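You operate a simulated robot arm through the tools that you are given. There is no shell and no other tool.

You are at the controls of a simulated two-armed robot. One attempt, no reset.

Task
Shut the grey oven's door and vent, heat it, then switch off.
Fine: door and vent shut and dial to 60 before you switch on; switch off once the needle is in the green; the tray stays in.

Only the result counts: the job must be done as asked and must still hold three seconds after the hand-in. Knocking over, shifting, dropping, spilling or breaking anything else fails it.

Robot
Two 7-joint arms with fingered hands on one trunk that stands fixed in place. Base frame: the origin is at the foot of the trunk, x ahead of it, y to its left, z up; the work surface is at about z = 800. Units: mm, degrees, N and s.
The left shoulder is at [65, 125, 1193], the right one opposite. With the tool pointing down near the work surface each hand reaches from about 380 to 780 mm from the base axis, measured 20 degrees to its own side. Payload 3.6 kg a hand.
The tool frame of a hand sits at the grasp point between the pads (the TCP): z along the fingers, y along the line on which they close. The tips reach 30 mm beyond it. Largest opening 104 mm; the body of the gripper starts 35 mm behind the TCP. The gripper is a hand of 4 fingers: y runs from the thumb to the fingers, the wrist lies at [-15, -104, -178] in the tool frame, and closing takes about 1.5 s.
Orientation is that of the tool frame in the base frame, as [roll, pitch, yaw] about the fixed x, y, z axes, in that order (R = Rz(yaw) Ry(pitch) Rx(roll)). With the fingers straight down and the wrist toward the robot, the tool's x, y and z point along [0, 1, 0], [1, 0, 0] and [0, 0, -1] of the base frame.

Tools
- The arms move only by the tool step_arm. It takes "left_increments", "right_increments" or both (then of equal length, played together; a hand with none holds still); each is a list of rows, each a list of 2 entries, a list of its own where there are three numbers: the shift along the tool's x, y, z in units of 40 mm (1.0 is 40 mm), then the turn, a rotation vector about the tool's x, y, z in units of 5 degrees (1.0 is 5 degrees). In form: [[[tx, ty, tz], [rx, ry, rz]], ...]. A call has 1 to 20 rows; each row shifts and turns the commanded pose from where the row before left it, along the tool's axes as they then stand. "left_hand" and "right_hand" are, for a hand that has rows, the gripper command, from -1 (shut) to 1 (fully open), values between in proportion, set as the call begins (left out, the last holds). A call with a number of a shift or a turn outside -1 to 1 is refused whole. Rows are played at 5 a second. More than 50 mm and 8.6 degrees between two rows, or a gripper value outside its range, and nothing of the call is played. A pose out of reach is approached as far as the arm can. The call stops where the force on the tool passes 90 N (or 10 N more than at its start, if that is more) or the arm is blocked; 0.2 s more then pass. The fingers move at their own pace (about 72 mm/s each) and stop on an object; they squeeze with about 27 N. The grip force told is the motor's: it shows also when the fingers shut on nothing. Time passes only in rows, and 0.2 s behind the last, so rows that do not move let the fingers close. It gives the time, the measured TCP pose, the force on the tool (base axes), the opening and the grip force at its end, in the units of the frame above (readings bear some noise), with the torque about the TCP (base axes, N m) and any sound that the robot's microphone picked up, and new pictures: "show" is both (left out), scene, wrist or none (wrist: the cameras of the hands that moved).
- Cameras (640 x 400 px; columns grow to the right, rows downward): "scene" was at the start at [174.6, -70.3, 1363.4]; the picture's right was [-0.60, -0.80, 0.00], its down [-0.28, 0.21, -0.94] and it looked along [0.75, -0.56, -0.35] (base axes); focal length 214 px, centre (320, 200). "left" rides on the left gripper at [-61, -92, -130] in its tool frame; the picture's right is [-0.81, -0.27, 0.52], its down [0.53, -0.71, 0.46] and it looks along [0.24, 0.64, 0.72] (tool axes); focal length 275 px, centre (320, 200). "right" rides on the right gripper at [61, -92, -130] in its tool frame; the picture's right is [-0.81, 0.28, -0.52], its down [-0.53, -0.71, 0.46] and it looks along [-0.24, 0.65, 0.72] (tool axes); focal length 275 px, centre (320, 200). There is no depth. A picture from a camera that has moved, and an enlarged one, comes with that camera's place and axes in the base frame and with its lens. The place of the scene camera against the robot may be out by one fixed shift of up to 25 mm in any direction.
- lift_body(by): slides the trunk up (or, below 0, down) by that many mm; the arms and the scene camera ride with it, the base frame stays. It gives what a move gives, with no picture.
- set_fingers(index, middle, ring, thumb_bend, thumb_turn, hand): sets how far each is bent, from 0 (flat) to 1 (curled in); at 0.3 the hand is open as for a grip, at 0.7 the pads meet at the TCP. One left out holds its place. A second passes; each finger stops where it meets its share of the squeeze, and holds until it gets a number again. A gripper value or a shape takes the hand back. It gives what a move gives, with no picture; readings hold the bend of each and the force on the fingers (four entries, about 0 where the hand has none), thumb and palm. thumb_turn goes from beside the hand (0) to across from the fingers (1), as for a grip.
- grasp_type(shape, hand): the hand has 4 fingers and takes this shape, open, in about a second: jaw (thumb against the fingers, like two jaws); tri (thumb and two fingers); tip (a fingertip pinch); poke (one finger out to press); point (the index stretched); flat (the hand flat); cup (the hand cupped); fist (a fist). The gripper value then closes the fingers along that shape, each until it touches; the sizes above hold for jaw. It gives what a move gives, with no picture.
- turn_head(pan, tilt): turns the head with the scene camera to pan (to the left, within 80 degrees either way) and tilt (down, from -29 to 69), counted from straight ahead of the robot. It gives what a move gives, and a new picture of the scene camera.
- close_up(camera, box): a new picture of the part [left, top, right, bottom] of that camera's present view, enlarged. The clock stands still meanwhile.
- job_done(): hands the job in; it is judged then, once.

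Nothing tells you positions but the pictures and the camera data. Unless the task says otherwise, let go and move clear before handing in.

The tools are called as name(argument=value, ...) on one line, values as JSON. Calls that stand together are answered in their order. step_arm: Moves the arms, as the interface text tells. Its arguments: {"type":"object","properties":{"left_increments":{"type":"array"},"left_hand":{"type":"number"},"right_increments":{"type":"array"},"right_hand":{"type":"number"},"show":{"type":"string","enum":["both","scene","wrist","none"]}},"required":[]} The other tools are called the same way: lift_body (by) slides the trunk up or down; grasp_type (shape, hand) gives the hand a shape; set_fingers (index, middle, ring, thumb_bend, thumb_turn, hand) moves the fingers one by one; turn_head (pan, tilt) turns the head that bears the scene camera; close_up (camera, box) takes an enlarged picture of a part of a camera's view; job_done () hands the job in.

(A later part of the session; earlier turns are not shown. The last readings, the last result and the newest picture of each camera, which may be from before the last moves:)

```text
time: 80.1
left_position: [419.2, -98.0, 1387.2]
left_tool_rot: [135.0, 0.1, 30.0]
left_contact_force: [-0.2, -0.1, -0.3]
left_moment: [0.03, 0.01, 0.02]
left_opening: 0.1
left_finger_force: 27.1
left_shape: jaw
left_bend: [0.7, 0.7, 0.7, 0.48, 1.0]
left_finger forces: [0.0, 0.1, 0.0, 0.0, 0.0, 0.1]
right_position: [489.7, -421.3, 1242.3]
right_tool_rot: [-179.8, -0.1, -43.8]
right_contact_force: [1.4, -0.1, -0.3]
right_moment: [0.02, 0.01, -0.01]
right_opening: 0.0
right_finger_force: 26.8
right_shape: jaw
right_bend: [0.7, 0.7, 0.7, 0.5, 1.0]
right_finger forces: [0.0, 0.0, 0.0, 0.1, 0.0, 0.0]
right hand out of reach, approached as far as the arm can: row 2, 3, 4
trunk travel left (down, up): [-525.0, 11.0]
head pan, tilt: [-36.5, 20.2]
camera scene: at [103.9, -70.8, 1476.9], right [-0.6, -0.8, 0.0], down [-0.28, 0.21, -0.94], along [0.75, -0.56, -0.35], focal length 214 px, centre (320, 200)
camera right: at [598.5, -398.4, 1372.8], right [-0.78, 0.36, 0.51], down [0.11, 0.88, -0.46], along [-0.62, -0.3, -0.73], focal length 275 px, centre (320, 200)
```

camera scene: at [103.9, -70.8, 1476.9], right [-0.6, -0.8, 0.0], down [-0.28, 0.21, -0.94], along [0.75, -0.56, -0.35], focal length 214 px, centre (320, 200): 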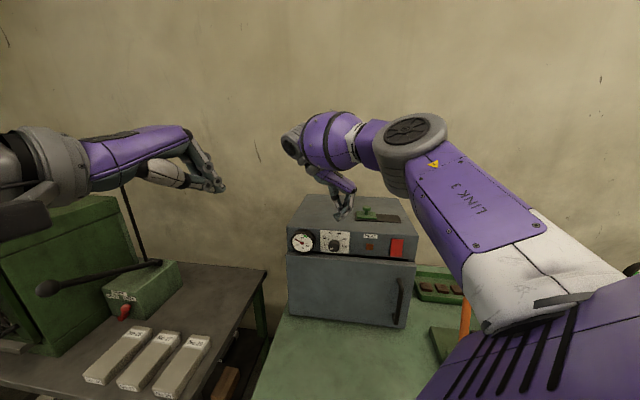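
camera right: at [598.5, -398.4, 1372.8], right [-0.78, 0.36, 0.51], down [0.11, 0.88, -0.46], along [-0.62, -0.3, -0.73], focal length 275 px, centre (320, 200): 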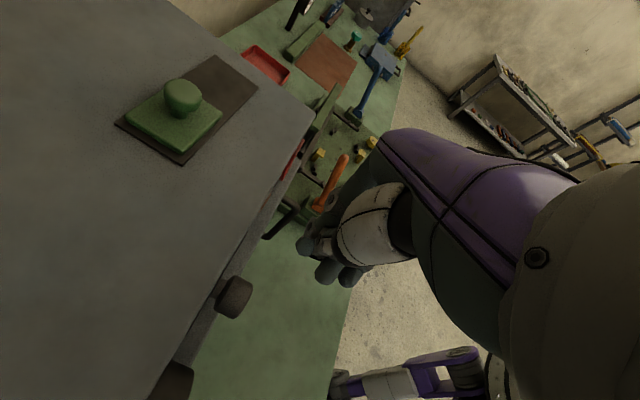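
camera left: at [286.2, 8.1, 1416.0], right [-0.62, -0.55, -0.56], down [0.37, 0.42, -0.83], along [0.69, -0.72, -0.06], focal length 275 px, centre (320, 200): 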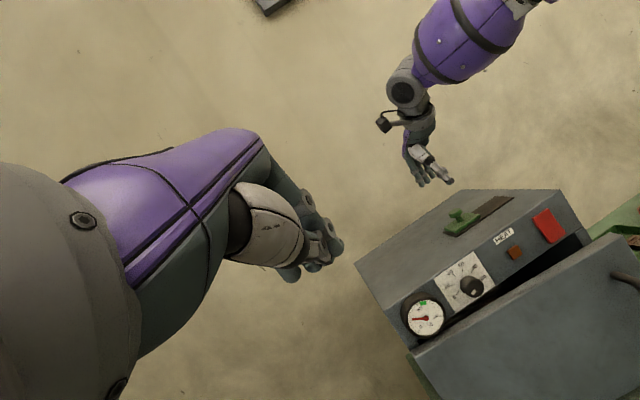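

The pose is nearly attainable at the knob: only about 15 mm short to the left. I'll test leaning the hand in the panel's plane (top to the right), which brings the wrist to a more natural place and is the motion needed for turning the knob.

step_arm(right_increments=[[[0, 0, 0], [1, 0, 0]], [[0, 0, 0], [1, 0, 0]], [[0, 0, 0], [1, 0, 0]], [[0, 0, 0], [1, 0, 0]], [[0, 0, 0], [1, 0, 0]], [[0, 0, 0], [1, 0, 0]]])

```text
time: 81.5
left_position: [418.7, -98.6, 1387.9]
left_tool_rot: [135.0, 0.0, 30.0]
left_contact_force: [0.1, 0.3, 0.2]
left_moment: [-0.01, 0.04, -0.01]
left_opening: 0.0
left_finger_force: 27.3
left_shape: jaw
left_bend: [0.7, 0.7, 0.7, 0.48, 1.0]
left_finger forces: [0.1, 0.1, 0.0, 0.1, 0.0, 0.0]
right_position: [491.1, -420.9, 1241.9]
right_tool_rot: [-149.7, -0.2, -43.9]
right_contact_force: [-0.2, 0.1, 0.5]
right_moment: [0.01, -0.03, -0.04]
right_opening: 0.0
right_finger_force: 27.2
right_shape: jaw
right_bend: [0.7, 0.7, 0.7, 0.5, 1.0]
right_finger forces: [0.1, 0.0, 0.1, 0.1, 0.0, 0.1]
trunk travel left (down, up): [-525.0, 11.0]
head pan, tilt: [-36.5, 20.2]
camera scene: at [102.6, -70.8, 1477.1], right [-0.6, -0.8, 0.0], down [-0.28, 0.21, -0.94], along [0.75, -0.56, -0.35], focal length 214 px, centre (320, 200)
camera right: at [545.5, -455.0, 1400.9], right [-0.93, 0.2, 0.31], down [0.2, 0.98, -0.04], along [-0.31, 0.03, -0.95], focal length 275 px, centre (320, 200)
```

scene: 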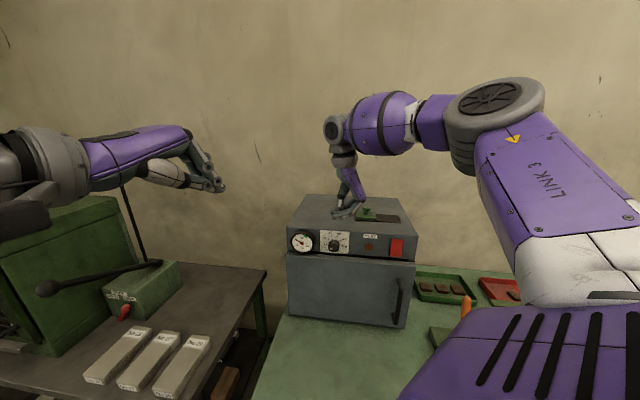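
right: 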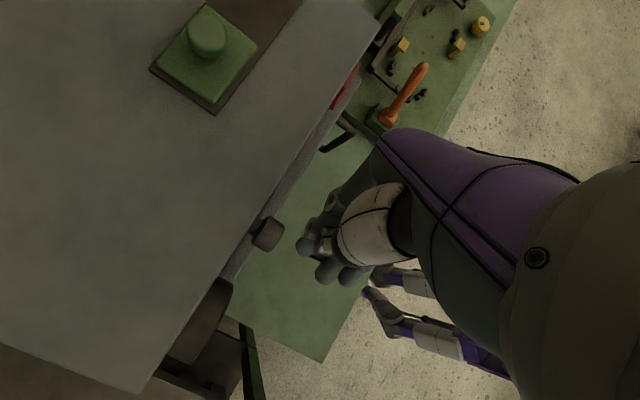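

Leaning works without trouble. I test a further 30 degrees of lean here, still clear of everything.

step_arm(right_increments=[[[0, 0, 0], [1, 0, 0]], [[0, 0, 0], [1, 0, 0]], [[0, 0, 0], [1, 0, 0]], [[0, 0, 0], [1, 0, 0]], [[0, 0, 0], [1, 0, 0]], [[0, 0, 0], [1, 0, 0]]])

close_up(camera="left", box=[340, 120, 640, 340])

```text
time: 82.9
left_position: [417.4, -99.0, 1387.2]
left_tool_rot: [135.0, 0.0, 30.0]
left_contact_force: [0.0, -0.6, -0.1]
left_moment: [0.0, 0.0, -0.01]
left_opening: 0.0
left_finger_force: 26.7
left_shape: jaw
left_bend: [0.7, 0.7, 0.7, 0.48, 1.0]
left_finger forces: [0.0, 0.0, 0.1, 0.0, 0.0, 0.0]
right_position: [491.2, -421.7, 1242.2]
right_tool_rot: [-119.8, -0.2, -44.0]
right_contact_force: [0.7, 0.2, 0.0]
right_moment: [0.01, -0.02, -0.03]
right_opening: 0.2
right_finger_force: 27.0
right_shape: jaw
right_bend: [0.7, 0.7, 0.7, 0.5, 1.0]
right_finger forces: [0.0, 0.1, 0.0, 0.0, 0.0, 0.0]
trunk travel left (down, up): [-525.0, 11.0]
head pan, tilt: [-36.5, 20.2]
camera scene: at [102.6, -70.9, 1477.1], right [-0.6, -0.8, 0.0], down [-0.28, 0.21, -0.94], along [0.75, -0.56, -0.35], focal length 214 px, centre (320, 200)
camera right: at [489.3, -513.3, 1386.1], right [-0.99, 0.14, 0.02], down [0.14, 0.91, 0.39], along [0.04, 0.39, -0.92], focal length 275 px, centre (320, 200)
```

scene: 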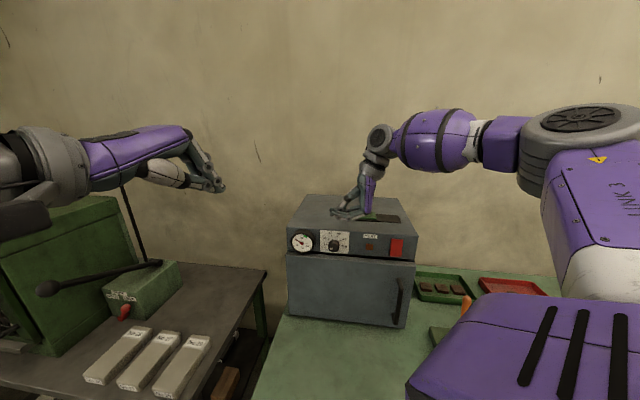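
right: 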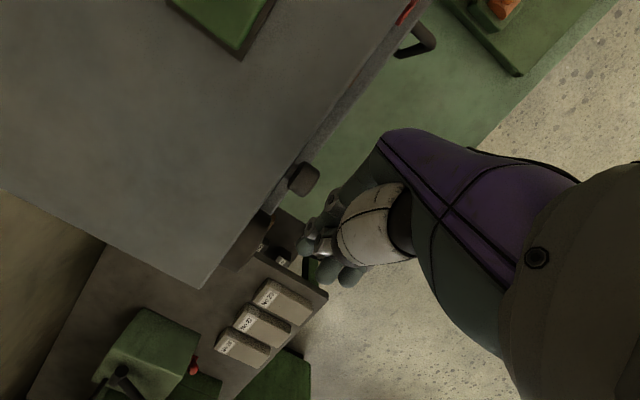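

```text
1.82 times, centred on (490, 230) of left
camera zoom: at [286.3, 7.2, 1415.7], right [-0.62, -0.55, -0.56], down [0.37, 0.42, -0.83], along [0.7, -0.72, -0.06], focal length 500 px, centre (11, 146)
```

zoom: 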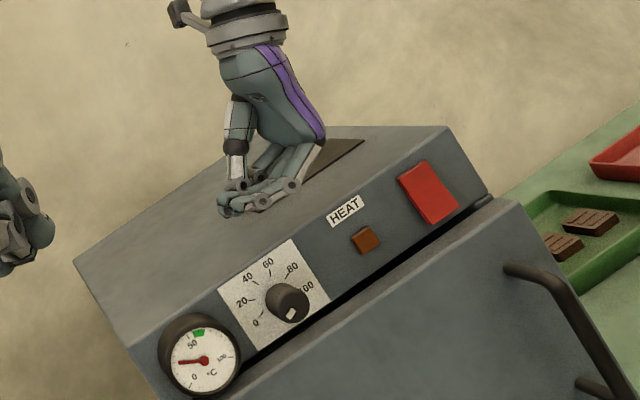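

The 60-degree lean works too, so the knob can be gripped from above and turned in the panel's plane. I'll zoom in with the wrist camera, which now looks straight down on the knob, to fix its place exactly.

close_up(camera="right", box=[230, 110, 390, 290])

close_up(camera="left", box=[440, 250, 540, 320])

```text
2.22 times, centred on (310, 200) of right
camera zoom: at [489.3, -513.3, 1386.1], right [-0.99, 0.14, 0.02], down [0.14, 0.91, 0.39], along [0.04, 0.39, -0.92], focal length 612 px, centre (342, 200)
```

zoom: 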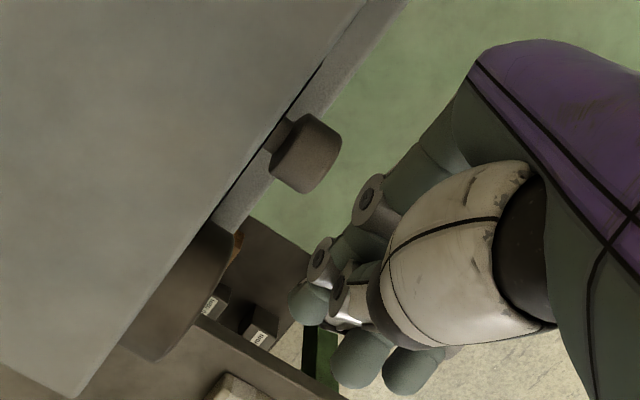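

```text
5.71 times, centred on (490, 285) of left
camera zoom: at [286.3, 7.2, 1415.7], right [-0.62, -0.55, -0.56], down [0.37, 0.42, -0.83], along [0.7, -0.72, -0.06], focal length 1573 px, centre (-651, -286)
```

zoom: 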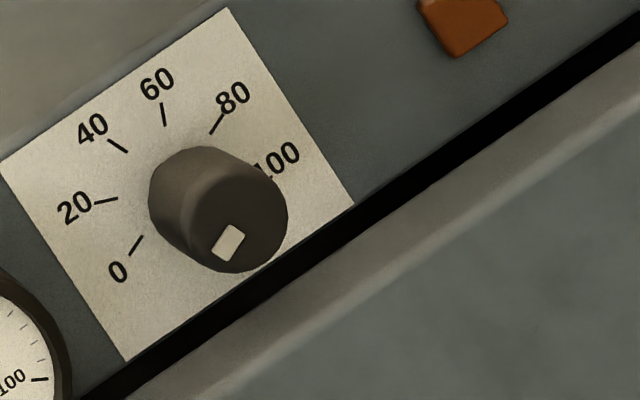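

The knob's cap is pinned down: front centre at about (507,-415,1114), and the cap spans 653 to 677 mm along the panel's depth axis (panel face at 687). I lean the hand back to about 10 degrees, open it halfway and place it above the knob.

step_arm(right_increments=[[[0, 0, 0], [-1, 0, 0]], [[0, 0, 0], [-1, 0, 0]], [[0, 0, 0], [-1, 0, 0]], [[0, 0, 0], [-1, 0, 0]], [[0, 0, 0], [-1, 0, 0]], [[0, 0, 0], [-1, 0, 0]], [[0, 0, 0], [-1, 0, 0]], [[0, 0, 0], [-1, 0, 0]], [[0, 0, 0], [-1, 0, 0]], [[0, 0, 0], [-1, 0, 0]], [[0.14, -0.061, 0.608], [0, 0, 0]], [[0.14, -0.061, 0.608], [0, 0, 0]]], right_hand=0.05)

close_up(camera="left", box=[380, 150, 560, 330])

close_up(camera="right", box=[180, 160, 420, 380])

```text
time: 85.5
left_position: [419.1, -98.3, 1387.5]
left_tool_rot: [135.0, 0.0, 30.1]
left_contact_force: [-0.3, -0.2, 0.3]
left_moment: [0.01, -0.01, 0.03]
left_opening: 0.1
left_finger_force: 27.7
left_shape: jaw
left_bend: [0.7, 0.7, 0.7, 0.48, 1.0]
left_finger forces: [0.1, 0.1, 0.0, 0.0, 0.1, 0.1]
right_position: [508.4, -419.4, 1193.5]
right_tool_rot: [-170.0, -0.1, -43.9]
right_contact_force: [0.0, 0.5, 0.2]
right_moment: [-0.01, 0.03, 0.03]
right_opening: 54.4
right_finger_force: 0.0
right_shape: jaw
right_bend: [0.74, 0.44, 0.4, 0.68, 1.0]
right_finger forces: [0.1, 0.0, 0.0, 0.0, 0.0, 0.0]
trunk travel left (down, up): [-525.0, 11.0]
head pan, tilt: [-36.5, 20.2]
camera scene: at [103.7, -70.3, 1477.0], right [-0.6, -0.8, 0.0], down [-0.28, 0.21, -0.94], along [0.75, -0.56, -0.35], focal length 214 px, centre (320, 200)
camera right: at [600.2, -414.6, 1338.5], right [-0.83, 0.3, 0.46], down [0.16, 0.93, -0.33], along [-0.53, -0.2, -0.83], focal length 275 px, centre (320, 200)
```

scene: 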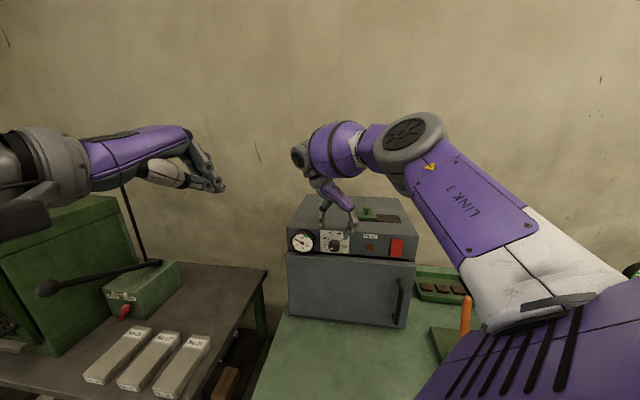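
right: 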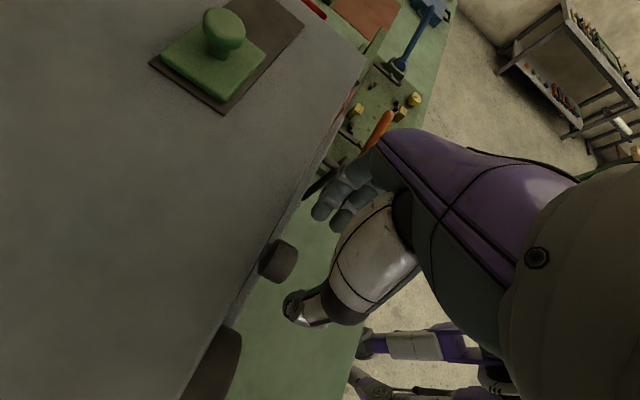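

```text
2.22 times, centred on (470, 240) of left
camera zoom: at [287.4, 7.7, 1415.4], right [-0.62, -0.55, -0.56], down [0.37, 0.42, -0.83], along [0.7, -0.72, -0.06], focal length 612 px, centre (-13, 111)
```

zoom: 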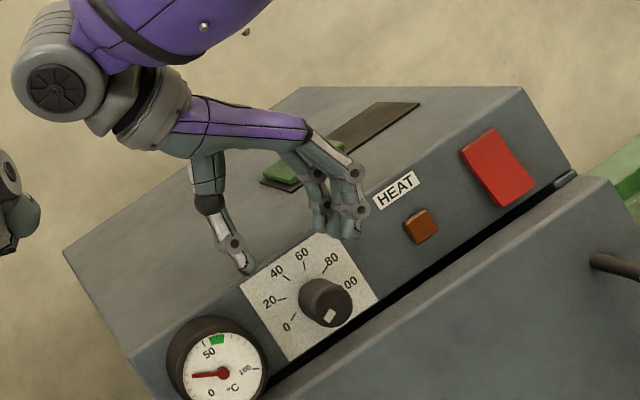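

```text
1.82 times, centred on (300, 270) of right
camera zoom: at [600.2, -414.6, 1338.5], right [-0.83, 0.3, 0.46], down [0.16, 0.93, -0.33], along [-0.53, -0.2, -0.83], focal length 500 px, centre (356, 73)
```

zoom: 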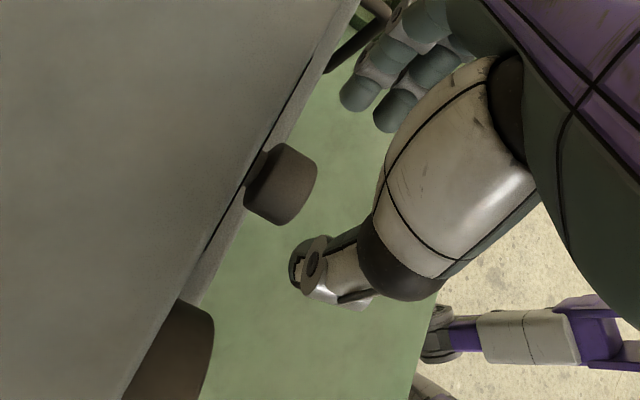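

The opening is 54 mm as asked, but the finger bends look uneven. I'll let the hand settle for a moment and read again before descending.

step_arm(right_increments=[[[0, 0, 0], [0, 0, 0]], [[0, 0, 0], [0, 0, 0]], [[0, 0, 0], [0, 0, 0]], [[0, 0, 0], [0, 0, 0]]], right_hand=0.05, show="none")

close_up(camera="left", box=[430, 190, 510, 260])

```text
time: 86.5
left_position: [418.2, -97.8, 1387.1]
left_tool_rot: [135.0, 0.0, 30.0]
left_contact_force: [-0.2, 0.6, -0.2]
left_moment: [0.01, -0.01, -0.01]
left_opening: 0.0
left_finger_force: 27.0
left_shape: jaw
left_bend: [0.7, 0.7, 0.7, 0.48, 1.0]
left_finger forces: [0.1, 0.0, 0.0, 0.0, 0.1, 0.0]
right_position: [508.7, -420.4, 1193.9]
right_tool_rot: [-169.9, 0.0, -43.8]
right_contact_force: [-0.3, -0.1, 0.5]
right_moment: [0.0, 0.0, 0.02]
right_opening: 54.3
right_finger_force: 0.0
right_shape: jaw
right_bend: [0.74, 0.44, 0.4, 0.68, 1.0]
right_finger forces: [0.0, 0.0, 0.0, 0.0, 0.0, 0.0]
trunk travel left (down, up): [-525.0, 11.0]
head pan, tilt: [-36.5, 20.2]
```

```text
5.71 times, centred on (470, 225) of left
camera zoom: at [286.7, 7.7, 1415.6], right [-0.62, -0.55, -0.56], down [0.37, 0.42, -0.83], along [0.7, -0.72, -0.06], focal length 1573 px, centre (-537, 57)
```

zoom: 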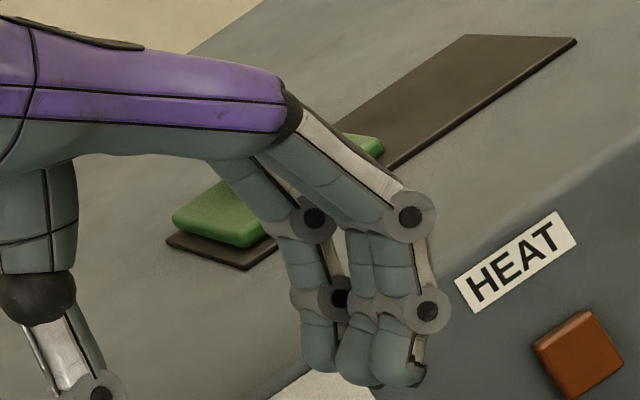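

The innermost finger is curled in more than the others, which would hit the knob. I'll open the hand fully and set each finger individually.

step_arm(right_increments=[[[0, 0, 0], [0, 0, 0]], [[0, 0, 0], [0, 0, 0]], [[0, 0, 0], [0, 0, 0]], [[0, 0, 0], [0, 0, 0]], [[0, 0, 0], [0, 0, 0]]], right_hand=1, show="none")

set_fingers(hand="right", index=0.46, middle=0.46, ring=0.46, thumb_bend=0.38, thumb_turn=1.0)

close_up(camera="left", box=[380, 150, 560, 330])

close_up(camera="right", box=[180, 120, 460, 340])

```text
time: 87.7
left_position: [418.7, -97.7, 1388.4]
left_tool_rot: [134.9, 0.0, 30.1]
left_contact_force: [-0.1, 0.4, 0.4]
left_moment: [0.06, 0.01, -0.03]
left_opening: 0.2
left_finger_force: 27.7
left_shape: jaw
left_bend: [0.7, 0.7, 0.7, 0.48, 1.0]
left_finger forces: [0.1, 0.0, 0.0, 0.1, 0.1, 0.0]
right_position: [508.0, -419.7, 1194.5]
right_tool_rot: [-170.0, 0.0, -44.0]
right_contact_force: [0.5, 0.0, -0.4]
right_moment: [0.03, -0.01, 0.02]
right_opening: 103.5
right_finger_force: 0.1
right_shape: jaw
right_bend: [0.3, 0.3, 0.3, 0.3, 0.98]
right_finger forces: [0.0, 0.1, 0.0, 0.1, 0.0, 0.0]
trunk travel left (down, up): [-525.0, 11.0]
head pan, tilt: [-36.5, 20.2]
```

```text
time: 88.7
left_position: [418.2, -99.1, 1387.9]
left_tool_rot: [135.0, 0.0, 30.0]
left_contact_force: [0.1, -0.7, -0.1]
left_moment: [0.0, -0.02, 0.01]
left_opening: 0.0
left_finger_force: 27.2
left_shape: jaw
left_bend: [0.7, 0.7, 0.7, 0.48, 1.0]
left_finger forces: [0.1, 0.0, 0.1, 0.1, 0.0, 0.1]
right_position: [508.7, -419.7, 1194.2]
right_tool_rot: [-169.9, -0.1, -43.9]
right_contact_force: [-0.2, -0.6, 0.1]
right_moment: [-0.02, -0.01, -0.03]
right_opening: 73.4
right_finger_force: 0.0
right_shape: fingers
right_bend: [0.46, 0.46, 0.46, 0.38, 0.98]
right_finger forces: [0.0, 0.1, 0.1, 0.1, 0.0, 0.0]
trunk travel left (down, up): [-525.0, 11.0]
head pan, tilt: [-36.5, 20.2]
```

```text
2.22 times, centred on (470, 240) of left
camera zoom: at [286.7, 7.7, 1415.6], right [-0.62, -0.55, -0.56], down [0.37, 0.42, -0.83], along [0.7, -0.72, -0.06], focal length 612 px, centre (-13, 111)
```

zoom: 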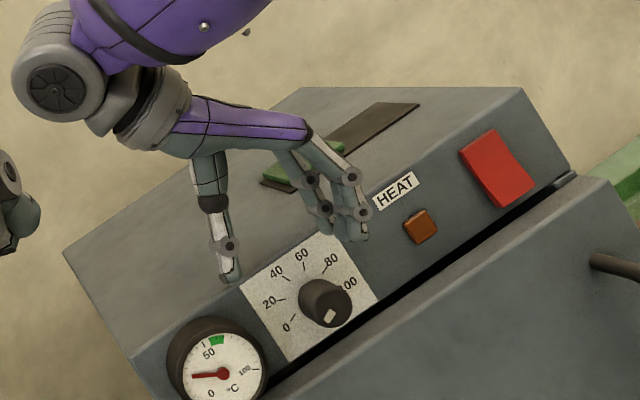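

```text
1.82 times, centred on (320, 230) of right
camera zoom: at [599.5, -414.6, 1338.8], right [-0.83, 0.3, 0.46], down [0.16, 0.93, -0.33], along [-0.53, -0.2, -0.83], focal length 500 px, centre (320, 146)
```

zoom: 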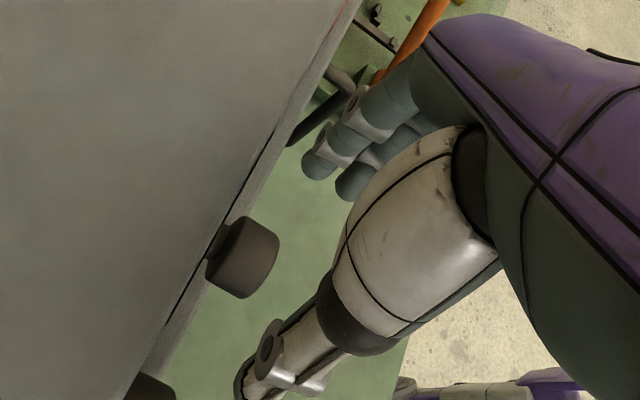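

Fingers are even now. I narrow the opening a little to stay clear of the gauge, then descend over the knob.

set_fingers(hand="right", index=0.5, middle=0.5, ring=0.46, thumb_bend=0.4)

step_arm(right_increments=[[[0, 0.087, 0.492], [0, 0, 0]], [[0, 0.087, 0.492], [0, 0, 0]]])

close_up(camera="left", box=[400, 190, 560, 330])

close_up(camera="right", box=[180, 120, 460, 340])

```text
time: 89.7
left_position: [418.6, -98.2, 1388.3]
left_tool_rot: [134.9, 0.0, 30.0]
left_contact_force: [-0.8, -0.4, -0.2]
left_moment: [0.0, -0.01, 0.0]
left_opening: 0.0
left_finger_force: 27.6
left_shape: jaw
left_bend: [0.7, 0.7, 0.7, 0.48, 1.0]
left_finger forces: [0.0, 0.0, 0.0, 0.0, 0.1, 0.1]
right_position: [508.6, -420.0, 1193.9]
right_tool_rot: [-169.9, -0.1, -43.9]
right_contact_force: [-0.1, -0.5, -0.1]
right_moment: [0.01, 0.0, 0.0]
right_opening: 65.5
right_finger_force: 0.2
right_shape: fingers
right_bend: [0.5, 0.5, 0.46, 0.4, 0.99]
right_finger forces: [0.0, 0.1, 0.1, 0.0, 0.0, 0.1]
trunk travel left (down, up): [-525.0, 11.0]
head pan, tilt: [-36.5, 20.2]
```

```text
time: 90.3
left_position: [418.3, -97.6, 1387.5]
left_tool_rot: [134.9, 0.0, 30.0]
left_contact_force: [-0.8, 0.2, -0.4]
left_moment: [0.03, 0.04, 0.01]
left_opening: 0.0
left_finger_force: 27.1
left_shape: jaw
left_bend: [0.7, 0.7, 0.7, 0.48, 1.0]
left_finger forces: [0.0, 0.0, 0.1, 0.1, 0.0, 0.1]
right_position: [509.0, -420.6, 1154.2]
right_tool_rot: [-170.1, -0.1, -43.9]
right_contact_force: [-0.3, 0.1, 0.7]
right_moment: [-0.03, 0.01, -0.01]
right_opening: 65.6
right_finger_force: 0.0
right_shape: fingers
right_bend: [0.5, 0.5, 0.46, 0.4, 0.99]
right_finger forces: [0.0, 0.0, 0.0, 0.0, 0.0, 0.0]
trunk travel left (down, up): [-525.0, 11.0]
head pan, tilt: [-36.5, 20.2]
camera scene: at [103.2, -70.4, 1477.0], right [-0.6, -0.8, 0.0], down [-0.28, 0.21, -0.94], along [0.75, -0.56, -0.35], focal length 214 px, centre (320, 200)
camera right: at [600.6, -415.6, 1298.8], right [-0.83, 0.3, 0.46], down [0.16, 0.93, -0.33], along [-0.53, -0.2, -0.83], focal length 275 px, centre (320, 200)
```

scene: 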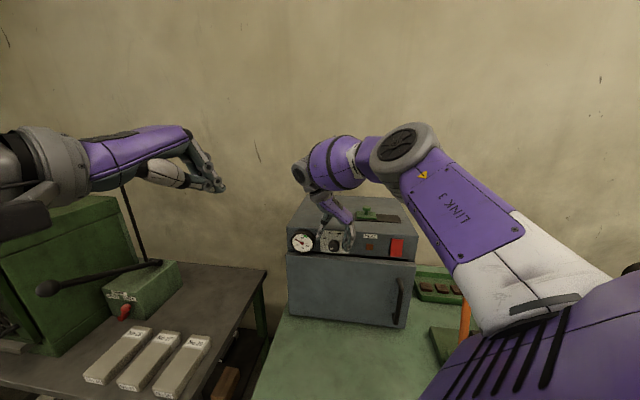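
right: 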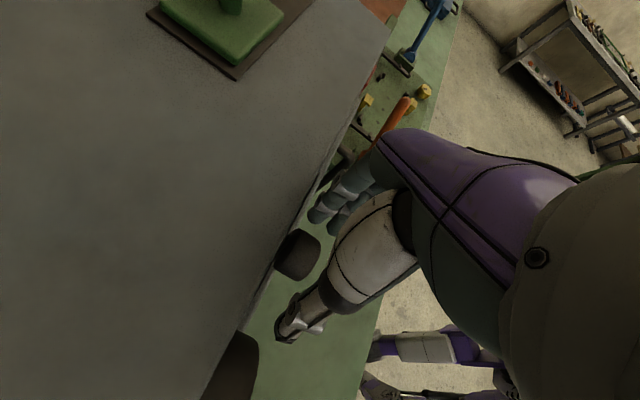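

```text
2.86 times, centred on (480, 260) of left
camera zoom: at [286.9, 7.6, 1415.5], right [-0.62, -0.55, -0.56], down [0.37, 0.42, -0.83], along [0.7, -0.72, -0.06], focal length 786 px, centre (-137, 29)
```

zoom: 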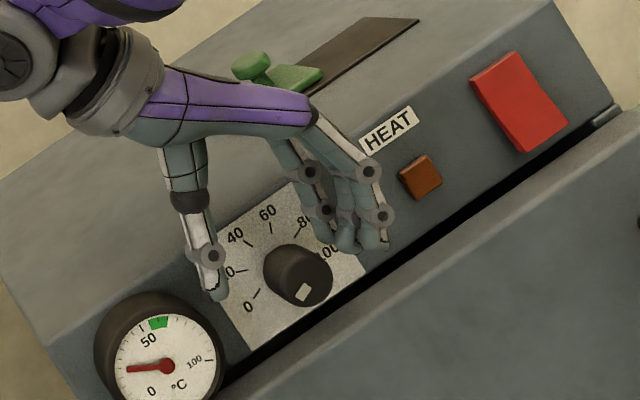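

```text
1.82 times, centred on (320, 230) of right
camera zoom: at [600.6, -415.6, 1298.8], right [-0.83, 0.3, 0.46], down [0.16, 0.93, -0.33], along [-0.53, -0.2, -0.83], focal length 500 px, centre (320, 146)
```

zoom: 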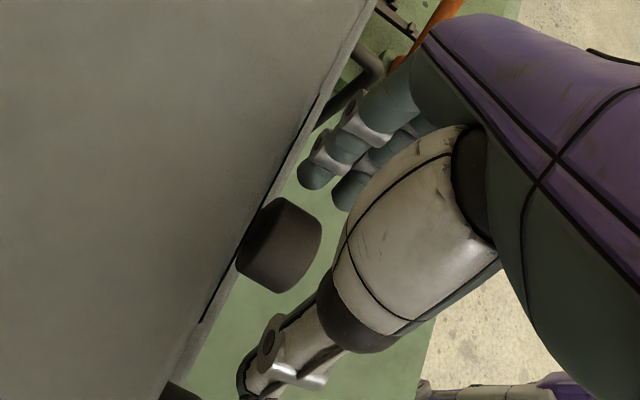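

The hand straddles the knob nicely. I descend the last 28 mm and shift 4 mm toward the panel so that thumb and index both bear on the cap.

step_arm(right_increments=[[[0.05, 0.061, 0.345], [0, 0, 0]], [[0.05, 0.061, 0.345], [0, 0, 0]]])

close_up(camera="left", box=[400, 190, 560, 330])

close_up(camera="right", box=[180, 120, 460, 340])

```text
time: 90.9
left_position: [420.0, -97.6, 1387.0]
left_tool_rot: [134.9, 0.0, 30.0]
left_contact_force: [0.9, 0.4, 0.0]
left_moment: [-0.03, 0.03, 0.03]
left_opening: 0.2
left_finger_force: 26.6
left_shape: jaw
left_bend: [0.7, 0.7, 0.7, 0.48, 1.0]
left_finger forces: [0.0, 0.0, 0.1, 0.1, 0.1, 0.0]
right_position: [512.3, -423.2, 1126.6]
right_tool_rot: [-169.9, -0.1, -43.8]
right_contact_force: [0.1, 0.2, 0.2]
right_moment: [-0.01, -0.05, 0.0]
right_opening: 65.5
right_finger_force: 0.0
right_shape: fingers
right_bend: [0.5, 0.5, 0.46, 0.4, 0.99]
right_finger forces: [0.1, 0.0, 0.0, 0.1, 0.0, 0.0]
trunk travel left (down, up): [-525.0, 11.0]
head pan, tilt: [-36.5, 20.2]
camera scene: at [103.1, -70.4, 1477.0], right [-0.6, -0.8, 0.0], down [-0.28, 0.21, -0.94], along [0.75, -0.56, -0.35], focal length 214 px, centre (320, 200)
camera right: at [604.0, -417.8, 1271.4], right [-0.83, 0.3, 0.46], down [0.16, 0.93, -0.33], along [-0.53, -0.2, -0.83], focal length 275 px, centre (320, 200)
```

scene: 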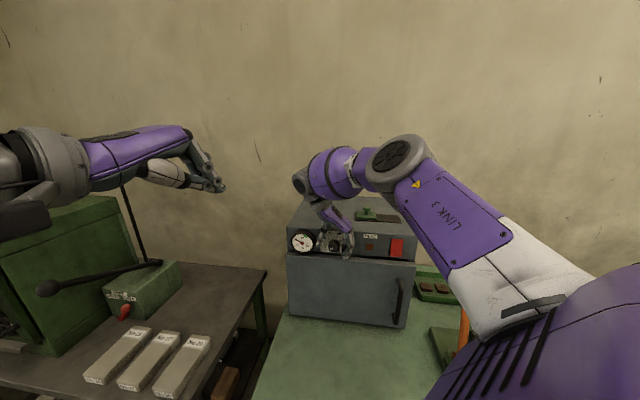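
right: 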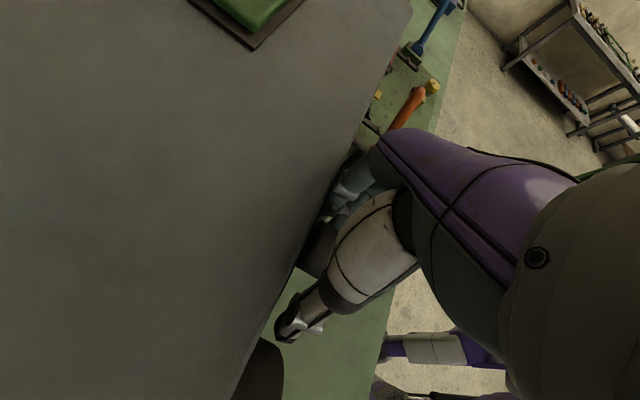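

```text
2.86 times, centred on (480, 260) of left
camera zoom: at [286.8, 7.7, 1415.5], right [-0.62, -0.55, -0.56], down [0.37, 0.42, -0.83], along [0.7, -0.72, -0.06], focal length 786 px, centre (-137, 29)
```

zoom: 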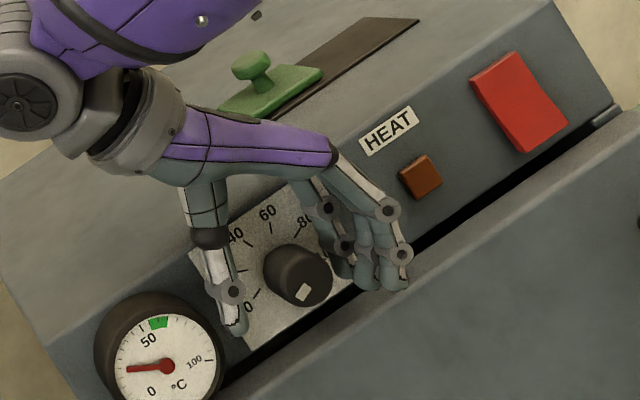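

```text
1.82 times, centred on (320, 230) of right
camera zoom: at [604.0, -417.8, 1271.4], right [-0.83, 0.3, 0.46], down [0.16, 0.93, -0.33], along [-0.53, -0.2, -0.83], focal length 500 px, centre (320, 146)
```

zoom: 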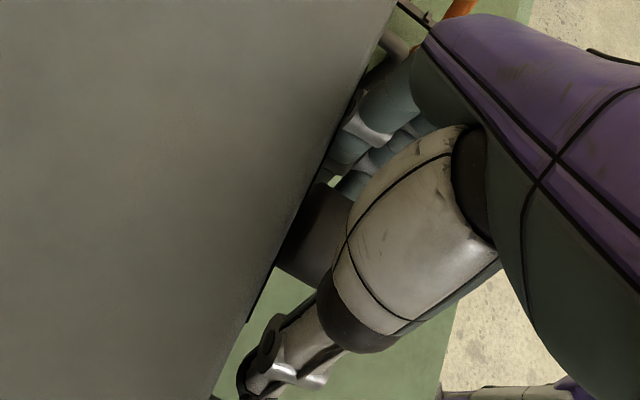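

The knob lies between thumb and fingers. I close index, middle and thumb on it.

set_fingers(hand="right", index=0.8, middle=0.8, thumb_bend=0.6)

close_up(camera="left", box=[420, 220, 540, 330])

```text
time: 91.9
left_position: [416.1, -98.8, 1386.6]
left_tool_rot: [135.0, 0.0, 30.0]
left_contact_force: [-0.1, 0.1, 0.4]
left_moment: [-0.05, 0.02, -0.02]
left_opening: 0.0
left_finger_force: 27.2
left_shape: jaw
left_bend: [0.7, 0.7, 0.7, 0.48, 1.0]
left_finger forces: [0.1, 0.0, 0.0, 0.0, 0.0, 0.0]
right_position: [510.5, -423.4, 1125.4]
right_tool_rot: [-169.9, 0.1, -44.0]
right_contact_force: [-19.5, -1.2, -17.7]
right_moment: [0.0, 0.37, -0.06]
right_opening: 25.7
right_finger_force: 14.8
right_shape: fingers
right_bend: [0.6, 0.72, 0.46, 0.58, 1.0]
right_finger forces: [12.5, 15.5, 0.0, 0.0, 1.7, 0.0]
trunk travel left (down, up): [-525.0, 11.0]
head pan, tilt: [-36.5, 20.2]
```

```text
3.64 times, centred on (480, 275) of left
camera zoom: at [285.2, 6.5, 1415.6], right [-0.62, -0.55, -0.56], down [0.37, 0.43, -0.83], along [0.7, -0.72, -0.06], focal length 1001 px, centre (-262, -73)
```

zoom: 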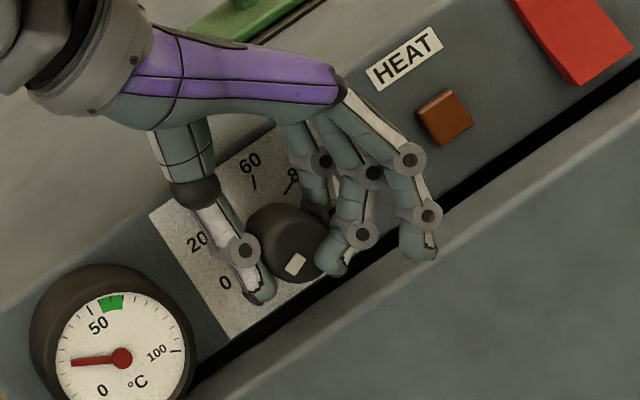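

Index and middle bear on the knob but the thumb hardly does. I close the thumb further.

set_fingers(hand="right", thumb_bend=0.9)

close_up(camera="left", box=[420, 220, 540, 330])

close_up(camera="right", box=[220, 150, 420, 340])

```text
time: 92.9
left_position: [419.2, -96.8, 1387.8]
left_tool_rot: [135.0, 0.0, 30.1]
left_contact_force: [0.4, -0.7, -0.2]
left_moment: [-0.01, -0.03, -0.01]
left_opening: 0.0
left_finger_force: 26.9
left_shape: jaw
left_bend: [0.7, 0.7, 0.7, 0.48, 1.0]
left_finger forces: [0.1, 0.0, 0.1, 0.0, 0.1, 0.1]
right_position: [514.1, -420.9, 1125.7]
right_tool_rot: [-169.9, 0.0, -43.9]
right_contact_force: [-5.1, 18.0, -24.2]
right_moment: [0.33, 0.17, -0.08]
right_opening: 22.3
right_finger_force: 30.0
right_shape: fingers
right_bend: [0.56, 0.66, 0.46, 0.66, 1.0]
right_finger forces: [13.3, 20.4, 0.0, 0.1, 26.8, 0.0]
trunk travel left (down, up): [-525.0, 11.0]
head pan, tilt: [-36.5, 20.2]
```

```text
3.64 times, centred on (480, 275) of left
camera zoom: at [287.8, 9.0, 1415.2], right [-0.62, -0.55, -0.56], down [0.37, 0.42, -0.83], along [0.7, -0.72, -0.06], focal length 1001 px, centre (-262, -73)
```

zoom: 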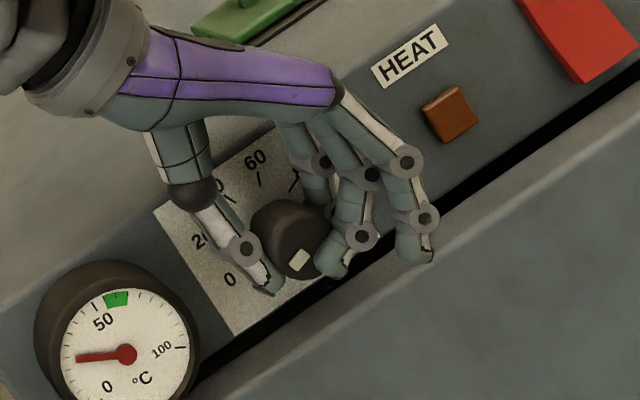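

```text
2.11 times, centred on (320, 245) of right
camera zoom: at [605.1, -415.4, 1270.2], right [-0.83, 0.3, 0.46], down [0.16, 0.93, -0.32], along [-0.53, -0.2, -0.83], focal length 580 px, centre (320, 105)
```

zoom: 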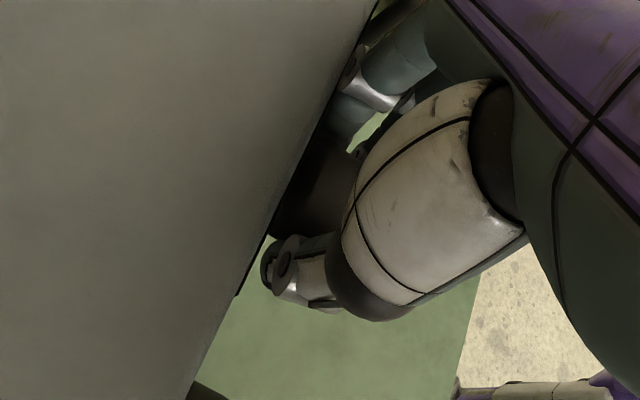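

All three now grip the knob firmly. I turn the hand 20 degrees clockwise about the knob's axis and check that the knob follows.

step_arm(right_increments=[[[0, 0.024, 0.001], [1, 0, 0]], [[0, 0.024, 0.001], [1, 0, 0]], [[0, 0.024, 0.001], [1, 0, 0]], [[0, 0.024, 0.001], [1, 0, 0]]])

close_up(camera="left", box=[420, 220, 540, 330])

```text
time: 93.9
left_position: [419.9, -95.5, 1388.5]
left_tool_rot: [134.9, 0.1, 29.9]
left_contact_force: [-0.4, -0.2, 0.0]
left_moment: [0.03, 0.0, 0.02]
left_opening: 0.0
left_finger_force: 26.6
left_shape: jaw
left_bend: [0.7, 0.7, 0.7, 0.48, 1.0]
left_finger forces: [0.0, 0.0, 0.0, 0.0, 0.0, 0.0]
right_position: [510.7, -423.4, 1125.7]
right_tool_rot: [-150.0, 0.0, -43.9]
right_contact_force: [-2.3, 19.9, -18.0]
right_moment: [0.32, 0.2, 0.01]
right_opening: 22.1
right_finger_force: 29.2
right_shape: fingers
right_bend: [0.56, 0.67, 0.46, 0.66, 1.0]
right_finger forces: [14.1, 19.5, 0.0, 0.0, 25.7, 0.1]
trunk travel left (down, up): [-525.0, 11.0]
head pan, tilt: [-36.5, 20.2]
camera scene: at [104.1, -68.4, 1477.1], right [-0.6, -0.8, 0.0], down [-0.28, 0.2, -0.94], along [0.75, -0.56, -0.35], focal length 214 px, centre (320, 200)
camera right: at [564.9, -457.1, 1284.0], right [-0.93, 0.2, 0.31], down [0.2, 0.98, -0.04], along [-0.31, 0.03, -0.95], focal length 275 px, centre (320, 200)
```

scene: 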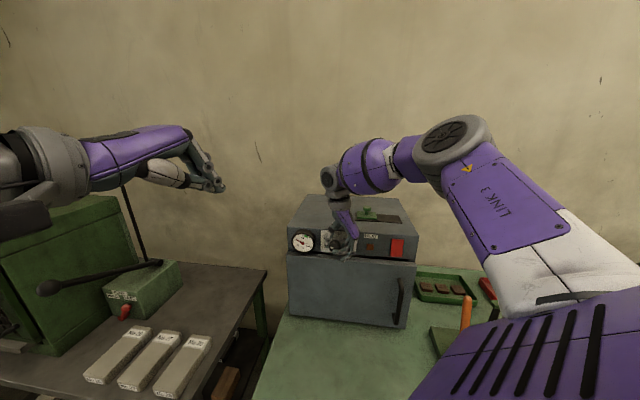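
right: 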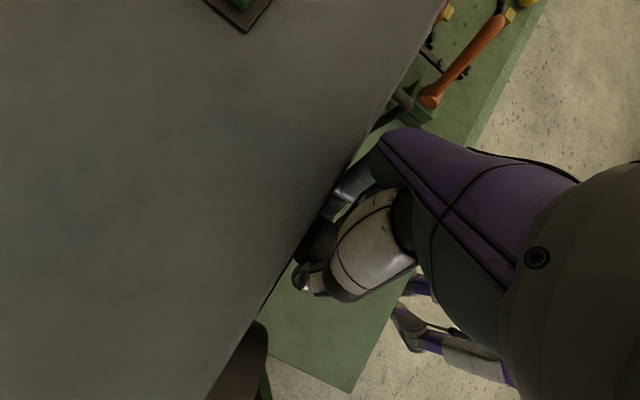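

```text
3.64 times, centred on (480, 275) of left
camera zoom: at [287.7, 9.6, 1415.4], right [-0.62, -0.55, -0.56], down [0.37, 0.42, -0.83], along [0.7, -0.72, -0.06], focal length 1001 px, centre (-262, -73)
```

zoom: 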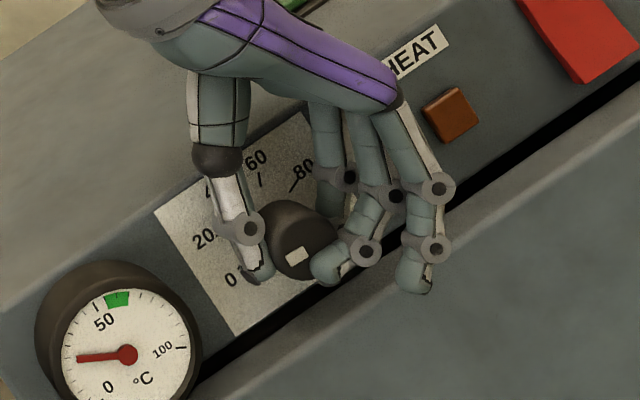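

The knob follows the fingers. I continue another 20 degrees.

step_arm(right_increments=[[[0, 0.024, 0.001], [1, 0, 0]], [[0, 0.024, 0.001], [1, 0, 0]], [[0, 0.024, 0.001], [1, 0, 0]], [[0, 0.024, 0.001], [1, 0, 0]]])

close_up(camera="left", box=[420, 220, 540, 330])

```text
time: 94.9
left_position: [419.5, -97.3, 1388.1]
left_tool_rot: [134.9, 0.1, 30.0]
left_contact_force: [0.1, 0.3, -0.3]
left_moment: [0.0, 0.01, 0.0]
left_opening: 0.0
left_finger_force: 27.0
left_shape: jaw
left_bend: [0.7, 0.7, 0.7, 0.48, 1.0]
left_finger forces: [0.0, 0.0, 0.0, 0.0, 0.0, 0.0]
right_position: [507.9, -425.5, 1123.7]
right_tool_rot: [-130.0, -0.2, -43.9]
right_contact_force: [-0.3, 17.7, -11.8]
right_moment: [0.21, 0.18, 0.12]
right_opening: 22.2
right_finger_force: 28.0
right_shape: fingers
right_bend: [0.56, 0.67, 0.46, 0.67, 1.0]
right_finger forces: [15.6, 16.4, 0.0, 0.0, 23.7, 0.1]
trunk travel left (down, up): [-525.0, 11.0]
head pan, tilt: [-36.5, 20.2]
camera scene: at [103.9, -68.3, 1477.1], right [-0.6, -0.8, 0.0], down [-0.28, 0.2, -0.94], along [0.75, -0.56, -0.35], focal length 214 px, centre (320, 200)
camera right: at [523.7, -499.0, 1277.6], right [-0.98, 0.15, 0.12], down [0.18, 0.95, 0.25], along [-0.08, 0.27, -0.96], focal length 275 px, centre (320, 200)
```

scene: 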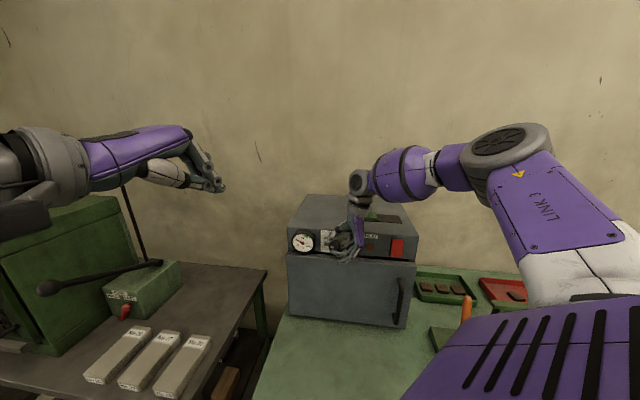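
right: 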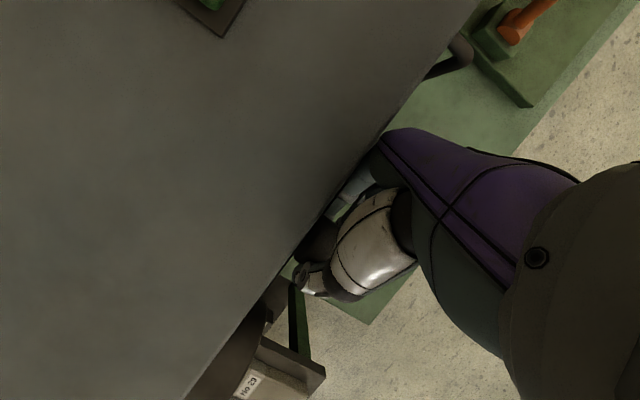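

```text
3.64 times, centred on (480, 275) of left
camera zoom: at [287.5, 9.6, 1415.5], right [-0.62, -0.55, -0.56], down [0.37, 0.42, -0.83], along [0.7, -0.72, -0.06], focal length 1001 px, centre (-262, -73)
```

zoom: 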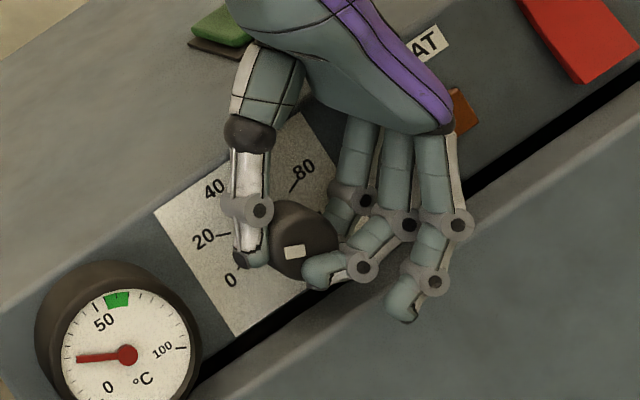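

Good: about 40 degrees done and the grip holds. I add 10 more degrees before regripping.

step_arm(right_increments=[[[0, 0.024, 0.001], [1, 0, 0]], [[0, 0.024, 0.001], [1, 0, 0]]])

close_up(camera="left", box=[420, 220, 540, 330])

```text
time: 95.5
left_position: [418.1, -96.1, 1387.2]
left_tool_rot: [134.9, 0.1, 30.1]
left_contact_force: [-0.2, 0.0, 0.4]
left_moment: [-0.01, 0.01, 0.02]
left_opening: 0.0
left_finger_force: 26.8
left_shape: jaw
left_bend: [0.7, 0.7, 0.7, 0.48, 1.0]
left_finger forces: [0.0, 0.0, 0.1, 0.1, 0.1, 0.0]
right_position: [506.9, -427.2, 1121.1]
right_tool_rot: [-120.0, -0.2, -43.9]
right_contact_force: [-2.1, 15.1, -7.7]
right_moment: [0.14, 0.16, 0.16]
right_opening: 22.2
right_finger_force: 26.6
right_shape: fingers
right_bend: [0.56, 0.72, 0.46, 0.67, 1.0]
right_finger forces: [15.2, 15.1, 0.1, 0.0, 22.9, 0.1]
trunk travel left (down, up): [-525.0, 11.0]
head pan, tilt: [-36.5, 20.2]
camera scene: at [103.3, -68.5, 1477.2], right [-0.6, -0.8, 0.0], down [-0.28, 0.2, -0.94], along [0.75, -0.56, -0.35], focal length 214 px, centre (320, 200)
camera right: at [504.7, -518.7, 1266.6], right [-0.99, 0.14, 0.02], down [0.14, 0.91, 0.39], along [0.04, 0.39, -0.92], focal length 275 px, centre (320, 200)
```

scene: 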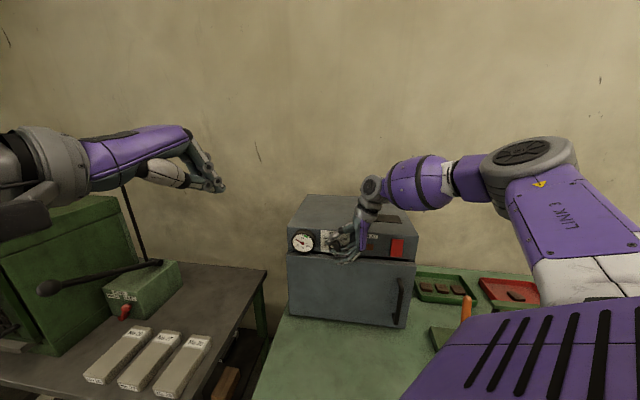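
right: 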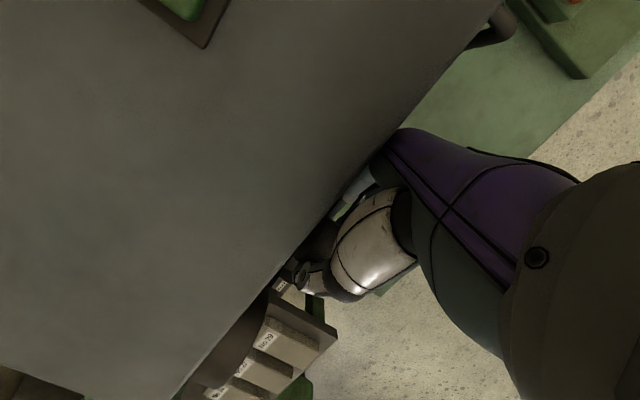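

```text
3.64 times, centred on (480, 275) of left
camera zoom: at [286.9, 9.5, 1415.6], right [-0.62, -0.55, -0.56], down [0.37, 0.42, -0.83], along [0.7, -0.72, -0.06], focal length 1001 px, centre (-262, -73)
```

zoom: 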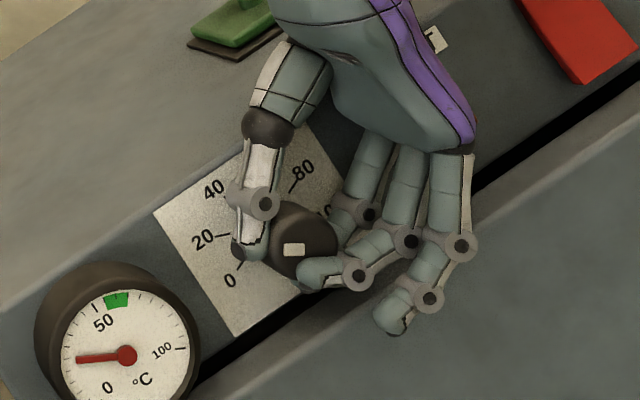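

About 50 degrees are done. I now release carefully (thumb first, fingers only slightly, since the door edge is close below) and look at the dial.

set_fingers(hand="right", thumb_bend=0.4, index=0.5, middle=0.52)

close_up(camera="left", box=[420, 220, 540, 330])

```text
time: 96.5
left_position: [418.6, -96.7, 1387.9]
left_tool_rot: [135.0, 0.0, 30.0]
left_contact_force: [-0.3, -0.6, -0.2]
left_moment: [-0.01, -0.03, 0.0]
left_opening: 0.0
left_finger_force: 26.9
left_shape: jaw
left_bend: [0.7, 0.7, 0.7, 0.48, 1.0]
left_finger forces: [0.0, 0.0, 0.0, 0.0, 0.0, 0.0]
right_position: [506.4, -427.8, 1121.3]
right_tool_rot: [-120.0, -0.2, -44.0]
right_contact_force: [0.3, 0.1, 0.3]
right_moment: [-0.02, 0.01, -0.02]
right_opening: 64.6
right_finger_force: 0.0
right_shape: fingers
right_bend: [0.5, 0.52, 0.46, 0.4, 0.99]
right_finger forces: [0.0, 0.0, 0.1, 0.0, 0.0, 0.0]
trunk travel left (down, up): [-525.0, 11.0]
head pan, tilt: [-36.5, 20.2]
```

```text
3.64 times, centred on (480, 275) of left
camera zoom: at [286.2, 8.4, 1415.7], right [-0.62, -0.55, -0.56], down [0.37, 0.42, -0.83], along [0.7, -0.72, -0.06], focal length 1001 px, centre (-262, -73)
```

zoom: 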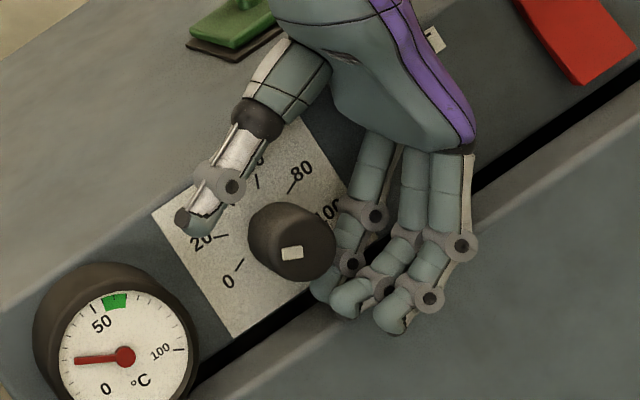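

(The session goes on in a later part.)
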